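You operate a simulated robot arm through the tools that you are given. There is no shell and no other tool. Be economical: measure what you need, move in short steps, check, and stop when the job is done.

Carry out the task below with a simulated robot arm. There is one attempt and no reset: what you move stays moved.

TASK
Put one of the spacers from the bench marked twelve on top of the white carton there.
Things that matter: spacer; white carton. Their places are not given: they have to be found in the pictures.

It is judged by the outcome, as a careful person would: the job done as asked, and still so three seconds after it is handed in. It fails if anything else is knocked over, pushed out of place, dropped, spilled or broken.

THE ROBOT
A 7-joint arm with a two-finger parallel gripper, fixed in place. Base frame: the origin is at the foot of the arm, x ahead of it, y to its left, z up; the work surface is at about z = 0.75. Lengths are in m, angles in rad, forces in N, time in s.
With the tool pointing down near the work surface it reaches from about 0.3 to 0.68 m from the base axis. Its first joint turns from -1.152 to 1.152 rad. Payload 1.57 kg.
Tool frame: the origin (TCP) lies between the finger pads and is the grasp point; the fingertips stand 0.03 m ahead of it; z points along the fingers, y is the line along which they close. The gripper opens to 0.11 m. The fingers are 0.024 m wide and 0.012 m thick; the gripper's body (0.048 by 0.112 m) begins 0.078 m behind the TCP.
Orientation is that of the tool frame in the base frame, as a unit quaternion [x, y, z, w]. With the fingers straight down and closing along the base's y, the tool's x points along the base's -x, its y along +y and its z along -z.

THE INTERFACE
- The arm moves only by the tool nudge_tool. Its argument "commands" is text: rows parted by semicolons, each of 7 numbers parted by spaces: the shift along the tool's x, y, z in m, then the turn, a rotation vector about the tool's x, y, z in rad, then the gripper command, from -1 (shut) to 1 (fully open), values between in proportion. In form: x y z wx wy wz grip; .... A call has 1 to 8 rows; each row shifts and turns the commanded pose from where the row before left it, along the tool's axes as they then stand. A row lasts 0.2 s, in which the tool goes at most 0.05 m and 0.15 rad; a call with a longer step from one row to the next is refused whole, and so is a gripper value outside its range. A pose out of reach is approached as far as the arm can. The call stops where the force on the tool passes 40 N (or 10 N more than at its start, if that is more) or the arm is blocked; 0.2 s more then pass. The fingers move at their own pace (about 0.108 m/s each) and stop on an object; they squeeze with about 37 N. The grip force told is the motor's: it shows also when the fingers shut on nothing. Time passes only in rows, and 0.2 s behind the last, so rows that do not move let the fingers close. It gives the time, the measured TCP pose, the force on the tool (base axes), the opening and the grip force at its end, in the units of the frame above (readings bear some noise).
- Cameras (640 x 400 px; columns grow to the right, rows downward): "scene" is fixed at [0.1383, -0.3647, 1.4293]; the picture's right is [0.97, -0.22, 0.00], its down [-0.09, -0.40, -0.91] and it looks along [0.20, 0.89, -0.41] (base axes); focal length 329 px, centre (320, 200). "wrist" rides on the gripper at [-0.036, 0, -0.08] in the tool frame; the picture's right is [0.00, -1.00, 0.00], its down [0.97, 0.00, -0.24] and it looks along [0.24, 0.00, 0.97] (tool axes); focal length 218 px, centre (320, 200).
- camera(camera): a new picture of that camera. No time passes.
- pixel_to_xyz(camera, pixels): for up to 12 pixels [column, row] of the newest picture of that camera ("zoom" is the newest enlarged one), the place [x, y, z] in the base frame of the surface seen there, good to about 0.002 m, but the place of the scene camera against the robot may be out by one fixed shift of up to 0.018 m in any direction. No time passes.
- enlarge(camera, box): a new picture of the part [left, top, right, bottom] of that camera's present view, enlarged. No time passes.
- job_done(): hands the job in; it is judged then, once.

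Work in short steps. Measure before you move; look again where a grasp or a placing could have gone wrong, and mend it. You have 60 turns and 22 pictures in all, the two below and enlarged ones among them. Open the gripper and draw the arm clear of the work before you hand the job in, unless the task says otherwise; then end with one line.

The tools are called after "Call:" as a command line: name --argument value ..., lists and objects as JSON in quotes. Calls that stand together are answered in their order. nudge_tool: Moves the arm, as the interface text tells. Its arguments: {"type":"object","properties":{"commands":{"type":"string"}},"required":["commands"]} The other tools are called the same way: camera (camera) takes a picture; pixel_to_xyz (camera, pixels) gives the place of the surface under pixels of a picture; enlarge (camera, box) takes an enlarged picture of a part of a camera's view; job_done () hands the job in.

At the start:

```text
time_s: 0.0
tool_pos: [0.2652, 0.2674, 1.0991]
tool_rot: [0.0, 1.0, 0.0, 0.0]
contact_force: [-0.3, 0.2, 0.1]
gripper_width: 0.1099
finger_force: 0.1
```

scene: 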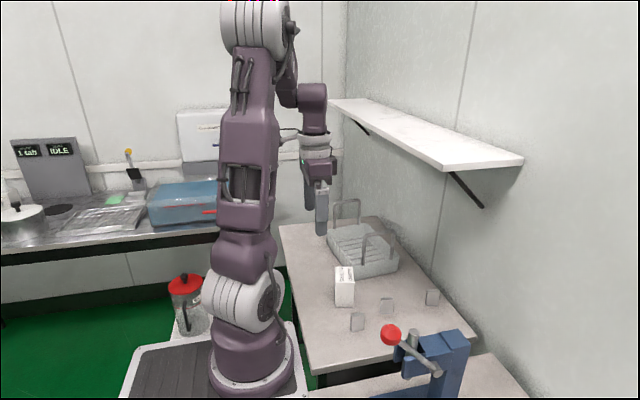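
wrist: 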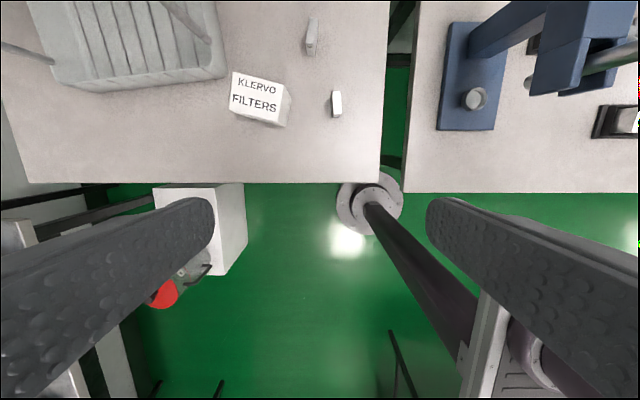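

The scene shows small upright plates near a white carton at (345,287), with plates at (357,321), (387,306) and (432,297). I'll enlarge this area to look for the bench mark and measure.

Call:
enlarge --camera "scene" --box '[270, 190, 530, 400]'

Call:
enlarge --camera "wrist" --box '[200, 0, 440, 150]'

Call:
pixel_to_xyz --camera "wrist" --pixels '[[232, 72], [290, 84], [278, 125], [230, 113], [336, 104], [311, 37], [360, 100], [350, 40], [313, 20], [335, 93]]'

Call:
pixel_to_xyz --camera "scene" --pixels '[[345, 272], [345, 293], [357, 321], [387, 306], [432, 297], [357, 315], [387, 299], [432, 291], [400, 320]]'

```text
1.90 times, centred on (400, 295) of scene
```

zoom: 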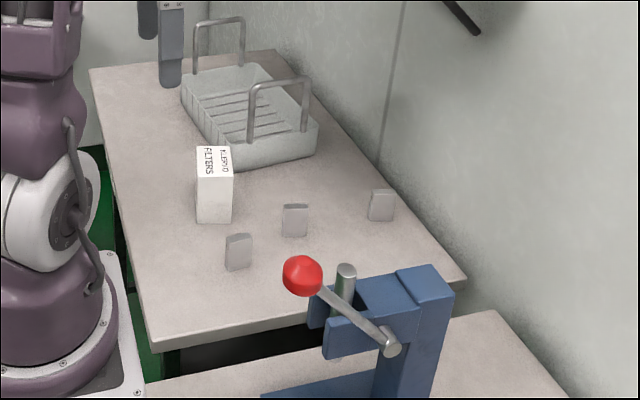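

```text
2.67 times, centred on (320, 75) of wrist
```

zoom: 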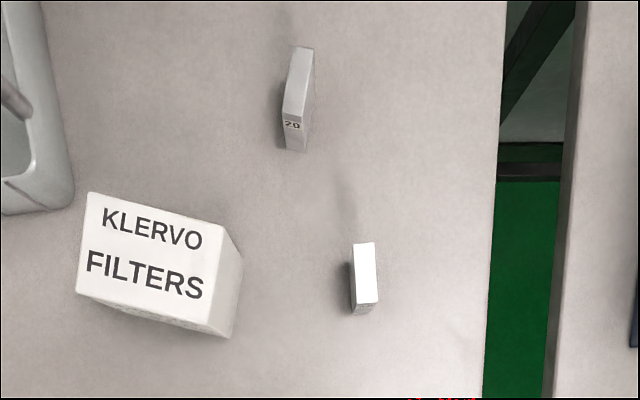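

```text
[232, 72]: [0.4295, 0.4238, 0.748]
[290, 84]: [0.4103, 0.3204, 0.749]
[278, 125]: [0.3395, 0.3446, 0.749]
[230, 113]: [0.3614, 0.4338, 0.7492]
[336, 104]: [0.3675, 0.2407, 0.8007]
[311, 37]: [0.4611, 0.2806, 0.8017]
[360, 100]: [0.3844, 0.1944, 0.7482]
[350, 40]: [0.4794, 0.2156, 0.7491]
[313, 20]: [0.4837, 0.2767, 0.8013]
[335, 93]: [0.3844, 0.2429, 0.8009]
```

```text
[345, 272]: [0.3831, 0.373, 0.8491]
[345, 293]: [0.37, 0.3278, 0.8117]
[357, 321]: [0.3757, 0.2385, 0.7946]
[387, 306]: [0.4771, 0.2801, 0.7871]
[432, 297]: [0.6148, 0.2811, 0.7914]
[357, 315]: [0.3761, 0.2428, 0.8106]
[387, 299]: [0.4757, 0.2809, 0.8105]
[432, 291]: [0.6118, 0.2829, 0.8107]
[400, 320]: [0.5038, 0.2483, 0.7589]
```

The far plate carries "20" on its near edge, so "marked twelve" refers to the spacers. I need to read the other two marks, so I'll tilt the tool so the wrist camera looks ahead.

Call:
nudge_tool --commands "0 0 0 0 -0.15 0 1;0 0 0 0 -0.15 0 1;0 0 0 0 -0.15 0 1;0 0 0 0 -0.15 0 1"

Call:
camera --camera "wrist"

```text
time_s: 1.0
tool_pos: [0.2663, 0.2684, 1.1002]
tool_rot: [-0.001, 0.955, 0.001, 0.296]
contact_force: [-0.7, -0.7, -0.3]
gripper_width: 0.11
finger_force: 0.0
```

```text
17 pictures are left
```

wrist: 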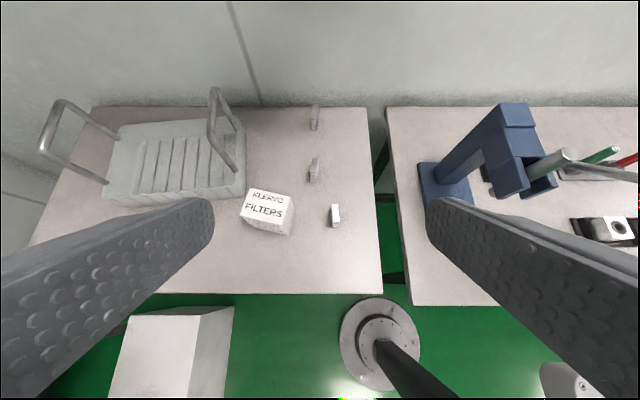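

All three spacers are visible at (315,118), (314,170) and (335,215). I'll enlarge on them.

Call:
enlarge --camera "wrist" --box '[280, 95, 376, 155]'

Call:
enlarge --camera "wrist" --box '[290, 175, 386, 235]'

```text
6.67 times, centred on (328, 125) of wrist
```

zoom: 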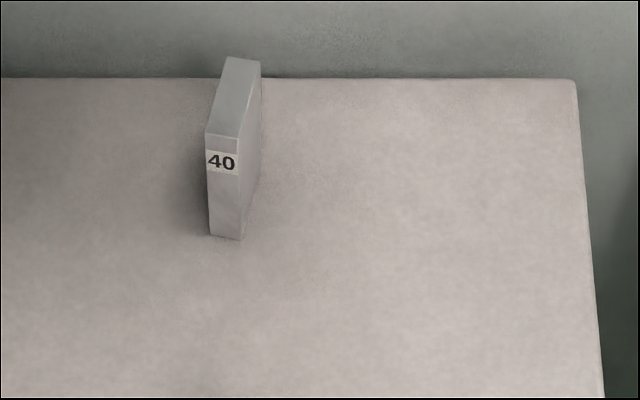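

```text
6.67 times, centred on (338, 205) of wrist
```

zoom: 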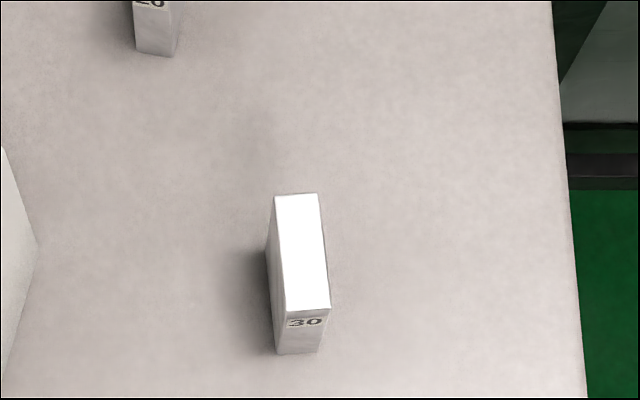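

The spacers here are marked 20, 30 and 40, so "twelve" should be a mark on the bench itself. Before choosing I'll look at the other bench: shift right and take a picture.

Call:
nudge_tool --commands "0 -0.05 0 0 0 0 1;0 -0.05 0 0 0 0 1;0 -0.05 0 0 0 0 1;0 -0.05 0 0 0 0 1;0 -0.05 0 0 0 0 1;0 -0.05 0 0 0 0 1"

Call:
camera --camera "wrist"

```text
time_s: 2.4
tool_pos: [0.2652, -0.004, 1.131]
tool_rot: [0.0, 0.955, 0.0, 0.296]
contact_force: [0.6, -0.8, 0.5]
gripper_width: 0.1101
finger_force: 0.0
out of reach, approached as far as the arm can: row 2, 4, 5
```

```text
14 pictures are left
```

wrist: 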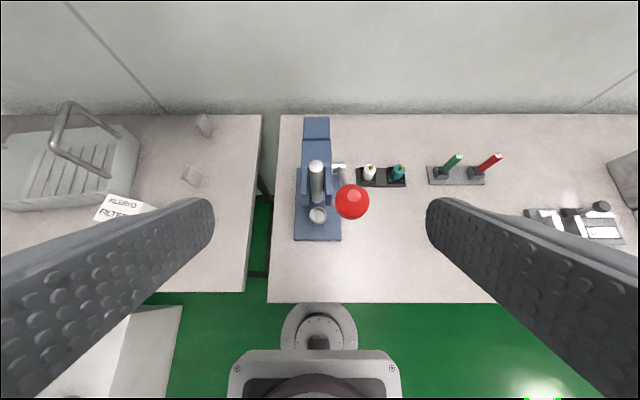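

No spacers are obvious on the press bench, only a pale thing near (340,172). I'll enlarge there and on the right.

Call:
enlarge --camera "wrist" --box '[270, 100, 510, 250]'

Call:
enlarge --camera "wrist" --box '[100, 80, 240, 200]'

```text
2.67 times, centred on (390, 175) of wrist
```

zoom: 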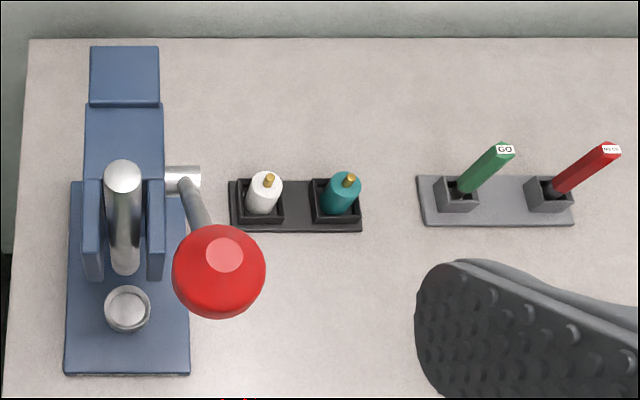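

```text
3.33 times, centred on (170, 140) of wrist
```

zoom: 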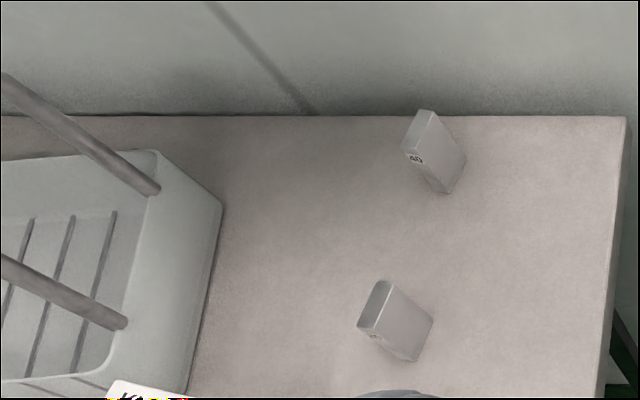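

No spacers here so far. I'll look further right in case there is another carton, or a bench mark.

Call:
nudge_tool --commands "0 -0.05 0 0 0 0 1;0 -0.05 0 0 0 0 1;0 -0.05 0 0 0 0 1;0 -0.05 0 0 0 0 1;0 -0.05 0 0 0 0 1;0 -0.05 0 0 0 0 1"

Call:
camera --camera "wrist"

```text
time_s: 3.8
tool_pos: [0.2629, -0.3068, 1.1337]
tool_rot: [0.0, 0.956, 0.001, 0.294]
contact_force: [-1.1, -0.9, -0.1]
gripper_width: 0.1099
finger_force: 0.0
```

```text
11 pictures are left
```

wrist: 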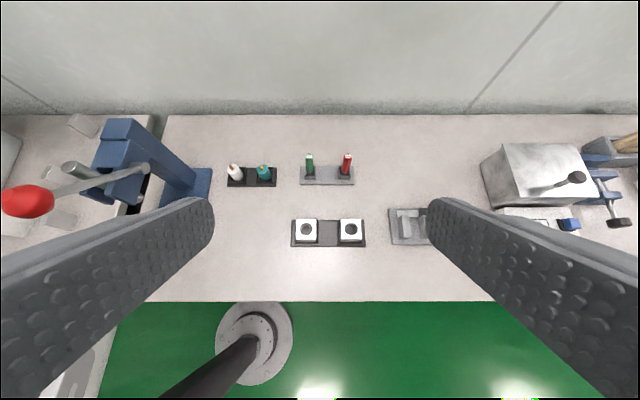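

No spacers or carton here either. I'll go back left to check the rest of the first bench, including the basket and behind the carton.

Call:
nudge_tool --commands "0 0.05 0 0 0 0 1;0 0.05 0 0 0 0 1;0 0.05 0 0 0 0 1;0 0.05 0 0 0 0 1;0 0.05 0 0 0 0 1;0 0.05 0 0 0 0 1;0 0.05 0 0 0 0 1;0 0.05 0 0 0 0 1"

Call:
nudge_tool --commands "0 0.05 0 0 0 0 1;0 0.05 0 0 0 0 1;0 0.05 0 0 0 0 1;0 0.05 0 0 0 0 1;0 0.05 0 0 0 0 1;0 0.05 0 0 0 0 1;0 0.05 0 0 0 0 1"

Call:
camera --camera "wrist"

```text
time_s: 5.6
tool_pos: [0.2646, 0.0938, 1.1327]
tool_rot: [0.0, 0.956, 0.0, 0.295]
contact_force: [1.1, 0.4, -0.4]
gripper_width: 0.1103
finger_force: 0.1
```

```text
time_s: 7.2
tool_pos: [0.2629, 0.442, 1.1356]
tool_rot: [0.001, 0.956, 0.0, 0.295]
contact_force: [0.5, 1.1, -0.8]
gripper_width: 0.1103
finger_force: 0.1
```

```text
10 pictures are left
```

wrist: 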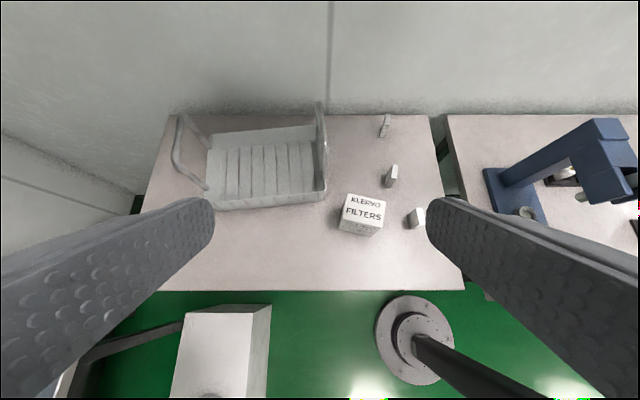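

The basket is empty and there are only the three spacers. I'll enlarge them from this side, and get the shelf's position from the scene before going further in.

Call:
enlarge --camera "wrist" --box '[335, 150, 431, 240]'

Call:
pixel_to_xyz --camera "scene" --pixels '[[333, 101], [442, 168], [522, 158], [440, 120], [335, 202], [362, 236], [393, 265], [345, 231]]'

```text
4.44 times, centred on (383, 195) of wrist
```

zoom: 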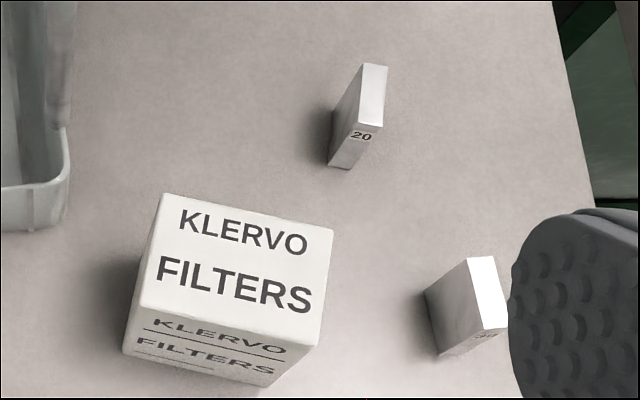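

```text
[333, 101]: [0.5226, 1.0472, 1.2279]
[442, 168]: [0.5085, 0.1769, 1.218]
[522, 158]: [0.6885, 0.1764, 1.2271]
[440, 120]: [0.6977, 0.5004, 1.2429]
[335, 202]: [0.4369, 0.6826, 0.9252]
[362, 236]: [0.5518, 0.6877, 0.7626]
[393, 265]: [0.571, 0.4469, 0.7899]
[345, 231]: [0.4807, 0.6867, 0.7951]
```

Only the marks 20, 30 and 40 show. I'll check the left part of the scene for a "12" mark.

Call:
enlarge --camera "scene" --box '[0, 90, 330, 296]'

```text
1.94 times, centred on (165, 193) of scene
```

zoom: 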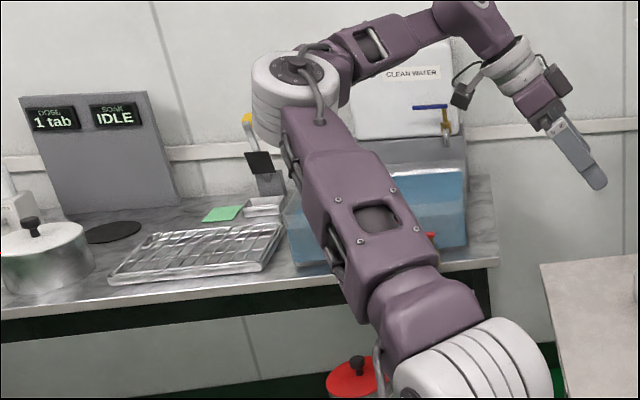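

No "12" on that side. The back ends of the spacers are still unseen, so I'll level the tool and go beyond the 30 spacer, clear of the shelf edge at x≈0.51, to look back.

Call:
nudge_tool --commands "0 0 0 0 0.15 0 1;0 0 0 0 0.15 0 1;0 0 0 0 0.15 0 1;0 0 0 0 0.15 0 1"

Call:
nudge_tool --commands "-0.024 -0.024 0.025 0 0 0 1;-0.024 -0.024 0.025 0 0 0 1;-0.024 -0.024 0.025 0 0 0 1;-0.024 -0.024 0.025 0 0 0 1;-0.024 -0.024 0.025 0 0 0 1;-0.024 -0.024 0.025 0 0 0 1;-0.024 -0.024 0.025 0 0 0 1;-0.022 -0.024 0.025 0 0 0 1"

Call:
camera --camera "wrist"

```text
time_s: 8.2
tool_pos: [0.1894, 0.4203, 1.1514]
tool_rot: [0.0, 1.0, 0.0, 0.024]
contact_force: [0.0, 0.3, 0.4]
gripper_width: 0.1102
finger_force: 0.1
out of reach, approached as far as the arm can: row 2, 3
```

```text
time_s: 10.0
tool_pos: [0.2369, 0.3487, 1.0369]
tool_rot: [-0.003, 1.0, 0.0, 0.001]
contact_force: [0.2, -0.3, -0.4]
gripper_width: 0.1103
finger_force: 0.0
out of reach, approached as far as the arm can: row 1, 3, 4, 5, 6, 7, 8
```

```text
7 pictures are left
```

wrist: 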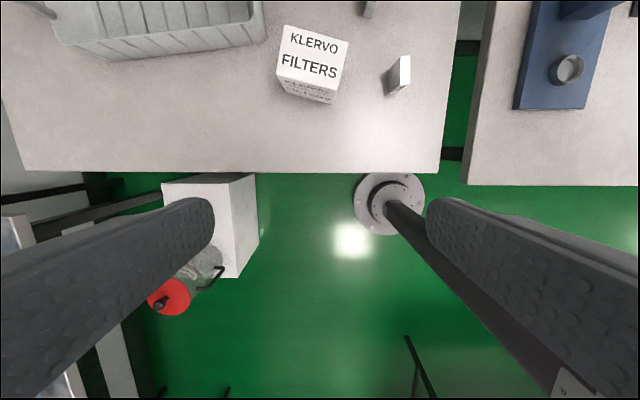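

The arm lagged near its limit, so I'll let it settle before continuing.

Call:
nudge_tool --commands "0 0 0 0 0 0 1;0 0 0 0 0 0 1"

```text
time_s: 10.6
tool_pos: [0.2373, 0.3489, 1.0375]
tool_rot: [-0.002, 1.0, 0.0, 0.001]
contact_force: [-0.1, 0.0, -0.3]
gripper_width: 0.1101
finger_force: 0.0
```

Call:
nudge_tool --commands "-0.035 -0.015 0.014 0 0 0 1;-0.035 -0.015 0.014 0 0 0 1;-0.035 -0.015 0.014 0 0 0 1;-0.035 -0.015 0.014 0 0 0 1;-0.035 -0.015 0.014 0 0 0 1;-0.035 -0.015 0.014 0 0 0 1"

```text
time_s: 12.0
tool_pos: [0.2378, 0.3493, 1.0382]
tool_rot: [-0.002, 1.0, 0.001, 0.001]
contact_force: [0.8, -0.4, -0.2]
gripper_width: 0.1101
finger_force: 0.2
out of reach, approached as far as the arm can: row 1, 2, 3, 4, 5, 6
```

The arm is stuck near some joint limit, so I'll try retreating toward its starting pose, in -y and up.

Call:
nudge_tool --commands "0 -0.03 -0.02 0 0 0 1;0 -0.03 -0.02 0 0 0 1;0 -0.03 -0.02 0 0 0 1"

```text
time_s: 12.8
tool_pos: [0.2397, 0.2602, 1.096]
tool_rot: [0.0, 1.0, 0.0, 0.001]
contact_force: [-0.1, -0.1, -0.3]
gripper_width: 0.1099
finger_force: 0.0
```

That freed it. Now forward and down toward x≈0.45, in part.

Call:
nudge_tool --commands "-0.04 0 0.01 0 0 0 1;-0.04 0 0.02 0 0 0 1;-0.04 0 0.03 0 0 0 1;-0.04 0 0.03 0 0 0 1"

```text
time_s: 13.8
tool_pos: [0.2694, 0.2624, 1.091]
tool_rot: [0.001, 1.0, 0.0, -0.001]
contact_force: [-0.1, 0.3, 0.8]
gripper_width: 0.1099
finger_force: 0.1
out of reach, approached as far as the arm can: row 1, 2, 3, 4
```

Call:
nudge_tool --commands "0 0 0.03 0 0 0 1;0 0 0.03 0 0 0 1;0 0 0.03 0 0 0 1"

```text
time_s: 14.6
tool_pos: [0.2678, 0.2653, 1.0723]
tool_rot: [-0.001, 1.0, 0.002, 0.002]
contact_force: [0.2, -0.3, -0.3]
gripper_width: 0.1099
finger_force: 0.0
out of reach, approached as far as the arm can: row 1, 2, 3
```

Downward is blocked too, so a wrist joint is probably at its limit. I'll try yawing the tool towards the arm's radial direction and then going down.

Call:
nudge_tool --commands "0 0 0 0 0 -0.15 1;0 0 0 0 0 -0.15 1;0 0 0 0 0 -0.15 1;0 0 0.03 0 0 0 1;0 0 0.03 0 0 0 1"

```text
time_s: 15.8
tool_pos: [0.2644, 0.2667, 1.0647]
tool_rot: [-0.225, 0.974, 0.002, 0.002]
contact_force: [0.3, 0.3, 1.2]
gripper_width: 0.1101
finger_force: 0.1
out of reach, approached as far as the arm can: row 4, 5
```

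Call:
camera --camera "scene"

```text
6 pictures are left
```

scene: 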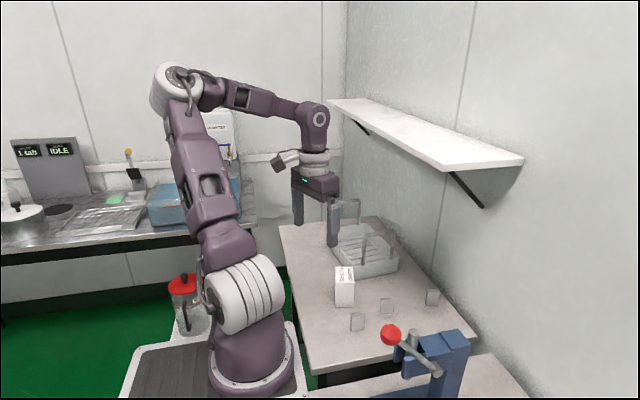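

The elbow has swung out to the side (+y), which explains the limit. I'll check the press's height so I can safely pass toward y≈0 and unwind.

Call:
pixel_to_xyz --camera "scene" --pixels '[[391, 335], [391, 327], [412, 335], [440, 335], [345, 270], [357, 315], [373, 290]]'

Call:
nudge_tool --commands "0 0 -0.03 0 0 0.15 1;0 0 0 0 0 0.15 1;0 0 0 0 0 0.15 1;0 -0.04 -0.01 0 0 0 1;0 -0.04 -0.01 0 0 0 1;0 -0.04 0 0 0 0 1"

```text
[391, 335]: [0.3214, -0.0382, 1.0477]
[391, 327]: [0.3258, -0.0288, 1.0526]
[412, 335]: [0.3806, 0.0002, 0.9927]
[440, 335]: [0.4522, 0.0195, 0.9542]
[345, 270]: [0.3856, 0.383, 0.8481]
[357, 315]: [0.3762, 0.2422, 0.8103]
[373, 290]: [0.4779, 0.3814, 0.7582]
```

```text
time_s: 17.2
tool_pos: [0.2625, 0.1491, 1.1113]
tool_rot: [0.0, 1.0, -0.001, 0.0]
contact_force: [0.2, -0.3, -0.6]
gripper_width: 0.1097
finger_force: 0.0
```

Call:
nudge_tool --commands "-0.04 0.01 0 0 0 0 1;-0.04 0.01 0 0 0 0 1;-0.03 0.01 0 0 0 0 1"

```text
time_s: 18.0
tool_pos: [0.3738, 0.1808, 1.1146]
tool_rot: [0.0, 1.0, 0.0, 0.001]
contact_force: [1.4, 0.2, -1.1]
gripper_width: 0.11
finger_force: 0.1
out of reach, approached as far as the arm can: row 2
```

Freed, and moving forward works. Now down and a little left, over the 30 spacer's y.

Call:
nudge_tool --commands "-0.01 0.012 0.03 0 0 0 1;-0.015 0.012 0.03 0 0 0 1;-0.015 0.012 0.03 0 0 0 1;-0.015 0.012 0.03 0 0 0 1;-0.015 0.012 0.03 0 0 0 1;-0.015 0.005 0.03 0 0 0 1"

```text
time_s: 19.4
tool_pos: [0.4605, 0.245, 0.9357]
tool_rot: [0.0, 1.0, 0.0, 0.001]
contact_force: [0.0, 0.3, -0.9]
gripper_width: 0.1099
finger_force: 0.0
```

Call:
camera --camera "wrist"

```text
5 pictures are left
```

wrist: 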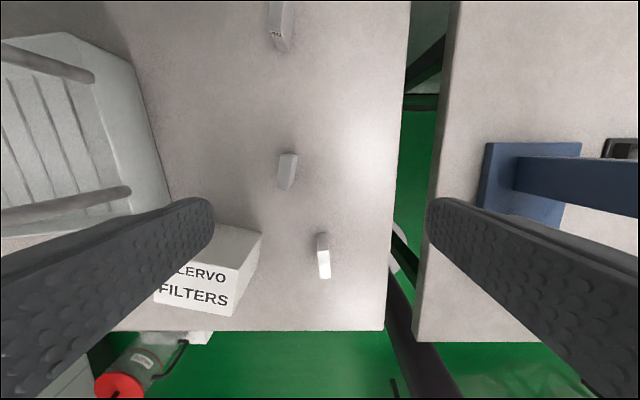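

The 30 spacer's back end at (322,240) is blank, so no spacer is marked 12. "Twelve" must name the bench, and this is the only one with spacers and a white carton, so any of its spacers fits. I'll measure the nearest one (323,258) and the carton top precisely with the wrist camera.

Call:
pixel_to_xyz --camera "wrist" --pixels '[[319, 252], [328, 252], [320, 276], [329, 276], [323, 262], [322, 240], [258, 237], [240, 268], [228, 312], [215, 270], [225, 228], [185, 290]]'

Call:
enlarge --camera "wrist" --box '[150, 215, 350, 325]'

```text
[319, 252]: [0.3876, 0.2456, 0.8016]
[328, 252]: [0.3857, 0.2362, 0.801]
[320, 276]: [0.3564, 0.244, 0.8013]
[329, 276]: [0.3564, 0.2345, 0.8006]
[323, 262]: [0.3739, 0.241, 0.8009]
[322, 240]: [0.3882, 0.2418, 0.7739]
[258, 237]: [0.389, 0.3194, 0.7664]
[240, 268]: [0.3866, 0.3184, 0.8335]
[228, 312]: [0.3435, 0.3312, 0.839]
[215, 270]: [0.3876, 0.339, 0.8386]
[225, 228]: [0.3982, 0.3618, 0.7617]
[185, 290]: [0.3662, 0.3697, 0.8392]
```

```text
3.20 times, centred on (250, 270) of wrist
```

zoom: 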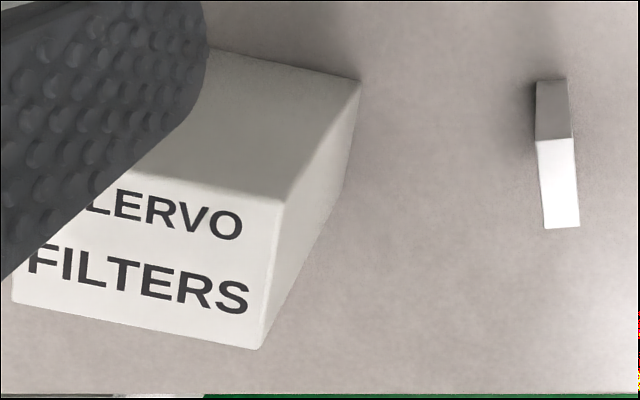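

The spacer top spans x≈0.355–0.389 and y≈0.235–0.246 with its top at z≈0.801; the carton top is at z≈0.839. I'll move above the spacer with the gripper partly closed, which leaves clearance to the carton, and measure the carton's other corners.

Call:
pixel_to_xyz --camera "wrist" --pixels '[[157, 300], [230, 313], [237, 273], [200, 262], [206, 264], [160, 292]]'

Call:
nudge_tool --commands "0.03 -0.0015 0 0 0 0 0;0.03 -0.0015 0 0 0 0 0;0.0285 -0.0015 0 0 0 0 0;0 0 0.03 0 0 0 0;0 0 0 0 0 0 0"

```text
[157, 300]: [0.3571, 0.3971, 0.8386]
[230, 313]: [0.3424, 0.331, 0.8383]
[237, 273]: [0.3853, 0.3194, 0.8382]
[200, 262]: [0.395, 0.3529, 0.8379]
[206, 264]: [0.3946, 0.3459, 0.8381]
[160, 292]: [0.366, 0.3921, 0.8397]
```

```text
time_s: 20.6
tool_pos: [0.3678, 0.2409, 0.9052]
tool_rot: [0.0, 1.0, 0.0, 0.0]
contact_force: [0.3, 0.2, -0.2]
gripper_width: 0.0551
finger_force: 0.1
```

Now descend over the spacer, with a slight +x correction, to TCP z≈0.79.

Call:
nudge_tool --commands "-0.004 0 0.03 0 0 0 0;0 0 0.03 0 0 0 0;0 0 0.03 0 0 0 0;0 0 0.025 0 0 0 0;0 0 0 0 0 0 0"

Call:
camera --camera "wrist"

```text
time_s: 21.8
tool_pos: [0.3758, 0.2422, 0.7875]
tool_rot: [0.0, 1.0, 0.0, 0.0]
contact_force: [-0.7, 0.0, -0.2]
gripper_width: 0.0551
finger_force: 0.1
```

```text
3 pictures are left
```

wrist: 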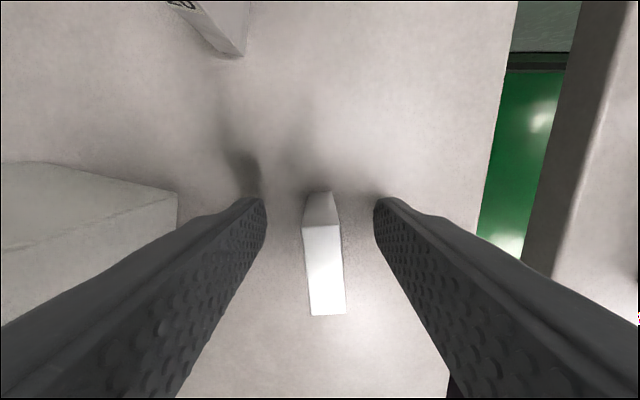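

The spacer is centred between the fingers. Close, and lift a little.

Call:
nudge_tool --commands "0 0 0 0 0 0 -1;0 0 0 0 0 0 -1;0 0 0 0 0 0 -1;0 0 0 0 0 0 -1"

Call:
nudge_tool --commands "0 0 -0.03 0 0 0 -1;0 0 -0.03 0 0 0 -1;0 0 -0.03 0 0 0 -1;0 0 -0.03 0 0 0 -1;0 0 -0.02 0 0 0 -1;0 0 0 0 0 0 -1"

```text
time_s: 22.8
tool_pos: [0.3752, 0.2413, 0.7864]
tool_rot: [-0.001, 1.0, 0.001, 0.0]
contact_force: [0.4, 0.3, 0.3]
gripper_width: 0.0121
finger_force: 29.8
```

```text
time_s: 24.2
tool_pos: [0.3737, 0.2421, 0.9304]
tool_rot: [0.0, 1.0, 0.0, 0.0]
contact_force: [0.3, 0.4, -1.1]
gripper_width: 0.0121
finger_force: 28.8
```

Held (opening 12 mm). Move over the carton centre (0.3715, 0.3585), yaw about 0.2 to align with it, and begin lowering.

Call:
nudge_tool --commands "0 0.04 0 0 0 0 -1;0 0.04 0 0 0 0 -1;0 0.036 0 0 0 0 -1;0 0 0 0 0 0.11 -1;0 0 0 0 0 0.11 -1;0 0 0.03 0 0 0 -1;0 0 0 0 0 0 -1"

Call:
camera --camera "wrist"

```text
time_s: 25.8
tool_pos: [0.3749, 0.3569, 0.9005]
tool_rot: [0.11, 0.994, 0.0, 0.0]
contact_force: [0.0, -0.5, -0.6]
gripper_width: 0.0125
finger_force: 29.3
```

```text
2 pictures are left
```

wrist: 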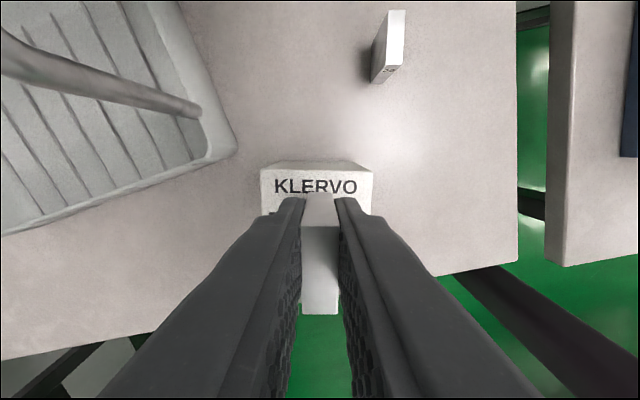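

The yaw is well aligned with the carton. I'll verify the top's edges before lowering.

Call:
pixel_to_xyz --camera "wrist" --pixels '[[264, 173], [369, 174], [370, 210], [264, 213], [263, 205], [320, 175], [320, 230], [320, 305]]'

```text
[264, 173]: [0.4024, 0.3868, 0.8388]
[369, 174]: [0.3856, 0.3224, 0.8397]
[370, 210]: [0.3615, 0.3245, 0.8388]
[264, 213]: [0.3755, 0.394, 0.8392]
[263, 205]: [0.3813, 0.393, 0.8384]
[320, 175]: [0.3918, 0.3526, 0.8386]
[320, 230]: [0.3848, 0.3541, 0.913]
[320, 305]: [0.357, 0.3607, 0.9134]
```

The spacer is centred over the carton, with its bottom about 0.022 m above the top. Lower gently.

Call:
nudge_tool --commands "0 0 0.01 0 0 0 -1;0 0 0.007 0 0 0 -1;0 0 0.002 0 0 0 -1;0 0 0 0 0 0 -1"

```text
time_s: 26.8
tool_pos: [0.375, 0.3575, 0.8807]
tool_rot: [0.11, 0.994, 0.0, 0.0]
contact_force: [0.9, 0.0, -0.9]
gripper_width: 0.0124
finger_force: 29.0
```

Call:
nudge_tool --commands "0 0 0.0015 0 0 0 -1;0 0 0.001 0 0 0 -1;0 0 0 0 0 0 -1"

```text
time_s: 27.6
tool_pos: [0.374, 0.3567, 0.8777]
tool_rot: [0.11, 0.994, 0.0, 0.0]
contact_force: [0.7, -0.4, -1.4]
gripper_width: 0.0123
finger_force: 29.7
```

Call:
nudge_tool --commands "0 0 0.001 0 0 0 -1;0 0 0 0 0 0 -1"

```text
time_s: 28.2
tool_pos: [0.3744, 0.3561, 0.8778]
tool_rot: [0.109, 0.994, 0.0, 0.0]
contact_force: [-2.5, -2.3, 12.5]
gripper_width: 0.0122
finger_force: 29.7
```

Contact: 12 N upward. I'll open slowly in steps to release evenly, then wait.

Call:
nudge_tool --commands "0 0 -0.0005 0 0 0 -1;0 0 0 0 0 0 -0.7;0 0 0 0 0 0 -0.5;0 0 0 0 0 0 -0.2;0 0 0 0 0 0 -0.1;0 0 0 0 0 0 -0.1"

Call:
nudge_tool --commands "0 0 -0.02 0 0 0 -0.1;0 0 -0.03 0 0 0 -0.1;0 0 -0.04 0 0 0 -0.1;0 0 -0.04 0 0 0 -0.1"

Call:
camera --camera "wrist"

```text
time_s: 29.6
tool_pos: [0.3752, 0.3566, 0.8786]
tool_rot: [0.11, 0.994, -0.001, 0.0]
contact_force: [-0.1, -0.1, 0.2]
gripper_width: 0.0498
finger_force: 0.2
```

```text
time_s: 30.6
tool_pos: [0.3755, 0.3557, 1.0081]
tool_rot: [0.11, 0.994, -0.001, 0.001]
contact_force: [0.0, 0.3, 0.4]
gripper_width: 0.0496
finger_force: 0.0
```

```text
1 pictures are left
```

wrist: 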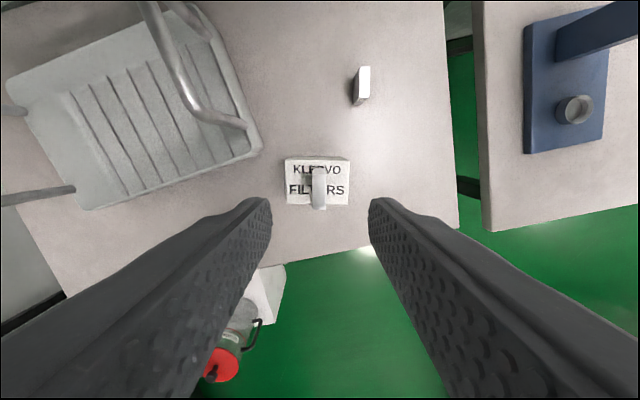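

The spacer stands on the carton at (318,188). I'll draw the arm up and back, open the gripper, and take a last scene picture.

Call:
nudge_tool --commands "0.01 -0.01 -0.03 0 0 0 0;0.02 -0.01 -0.03 0 0 0 0.5;0.02 -0.01 -0.02 0 0 0 1;0 0 0 0 0 0 1;0 0 0 0 0 0 1"

Call:
camera --camera "scene"

```text
time_s: 31.8
tool_pos: [0.3196, 0.3383, 1.0861]
tool_rot: [0.109, 0.994, 0.0, 0.0]
contact_force: [-0.9, -0.3, 0.6]
gripper_width: 0.1103
finger_force: 0.0
```

```text
0 pictures are left
```

scene: 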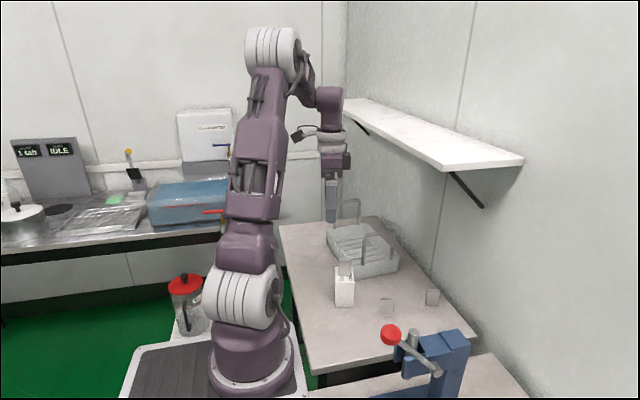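

The spacer stands on the carton, the other objects look unmoved, and the arm is clear.

Call:
job_done

```text
The job is handed in.
```

One spacer (labelled 30) now stands on top of the white carton and nothing else was moved, but I found no "12" mark on any bench or spacer I could see, so I took "marked twelve" to mean the only bench with spacers and a white carton.
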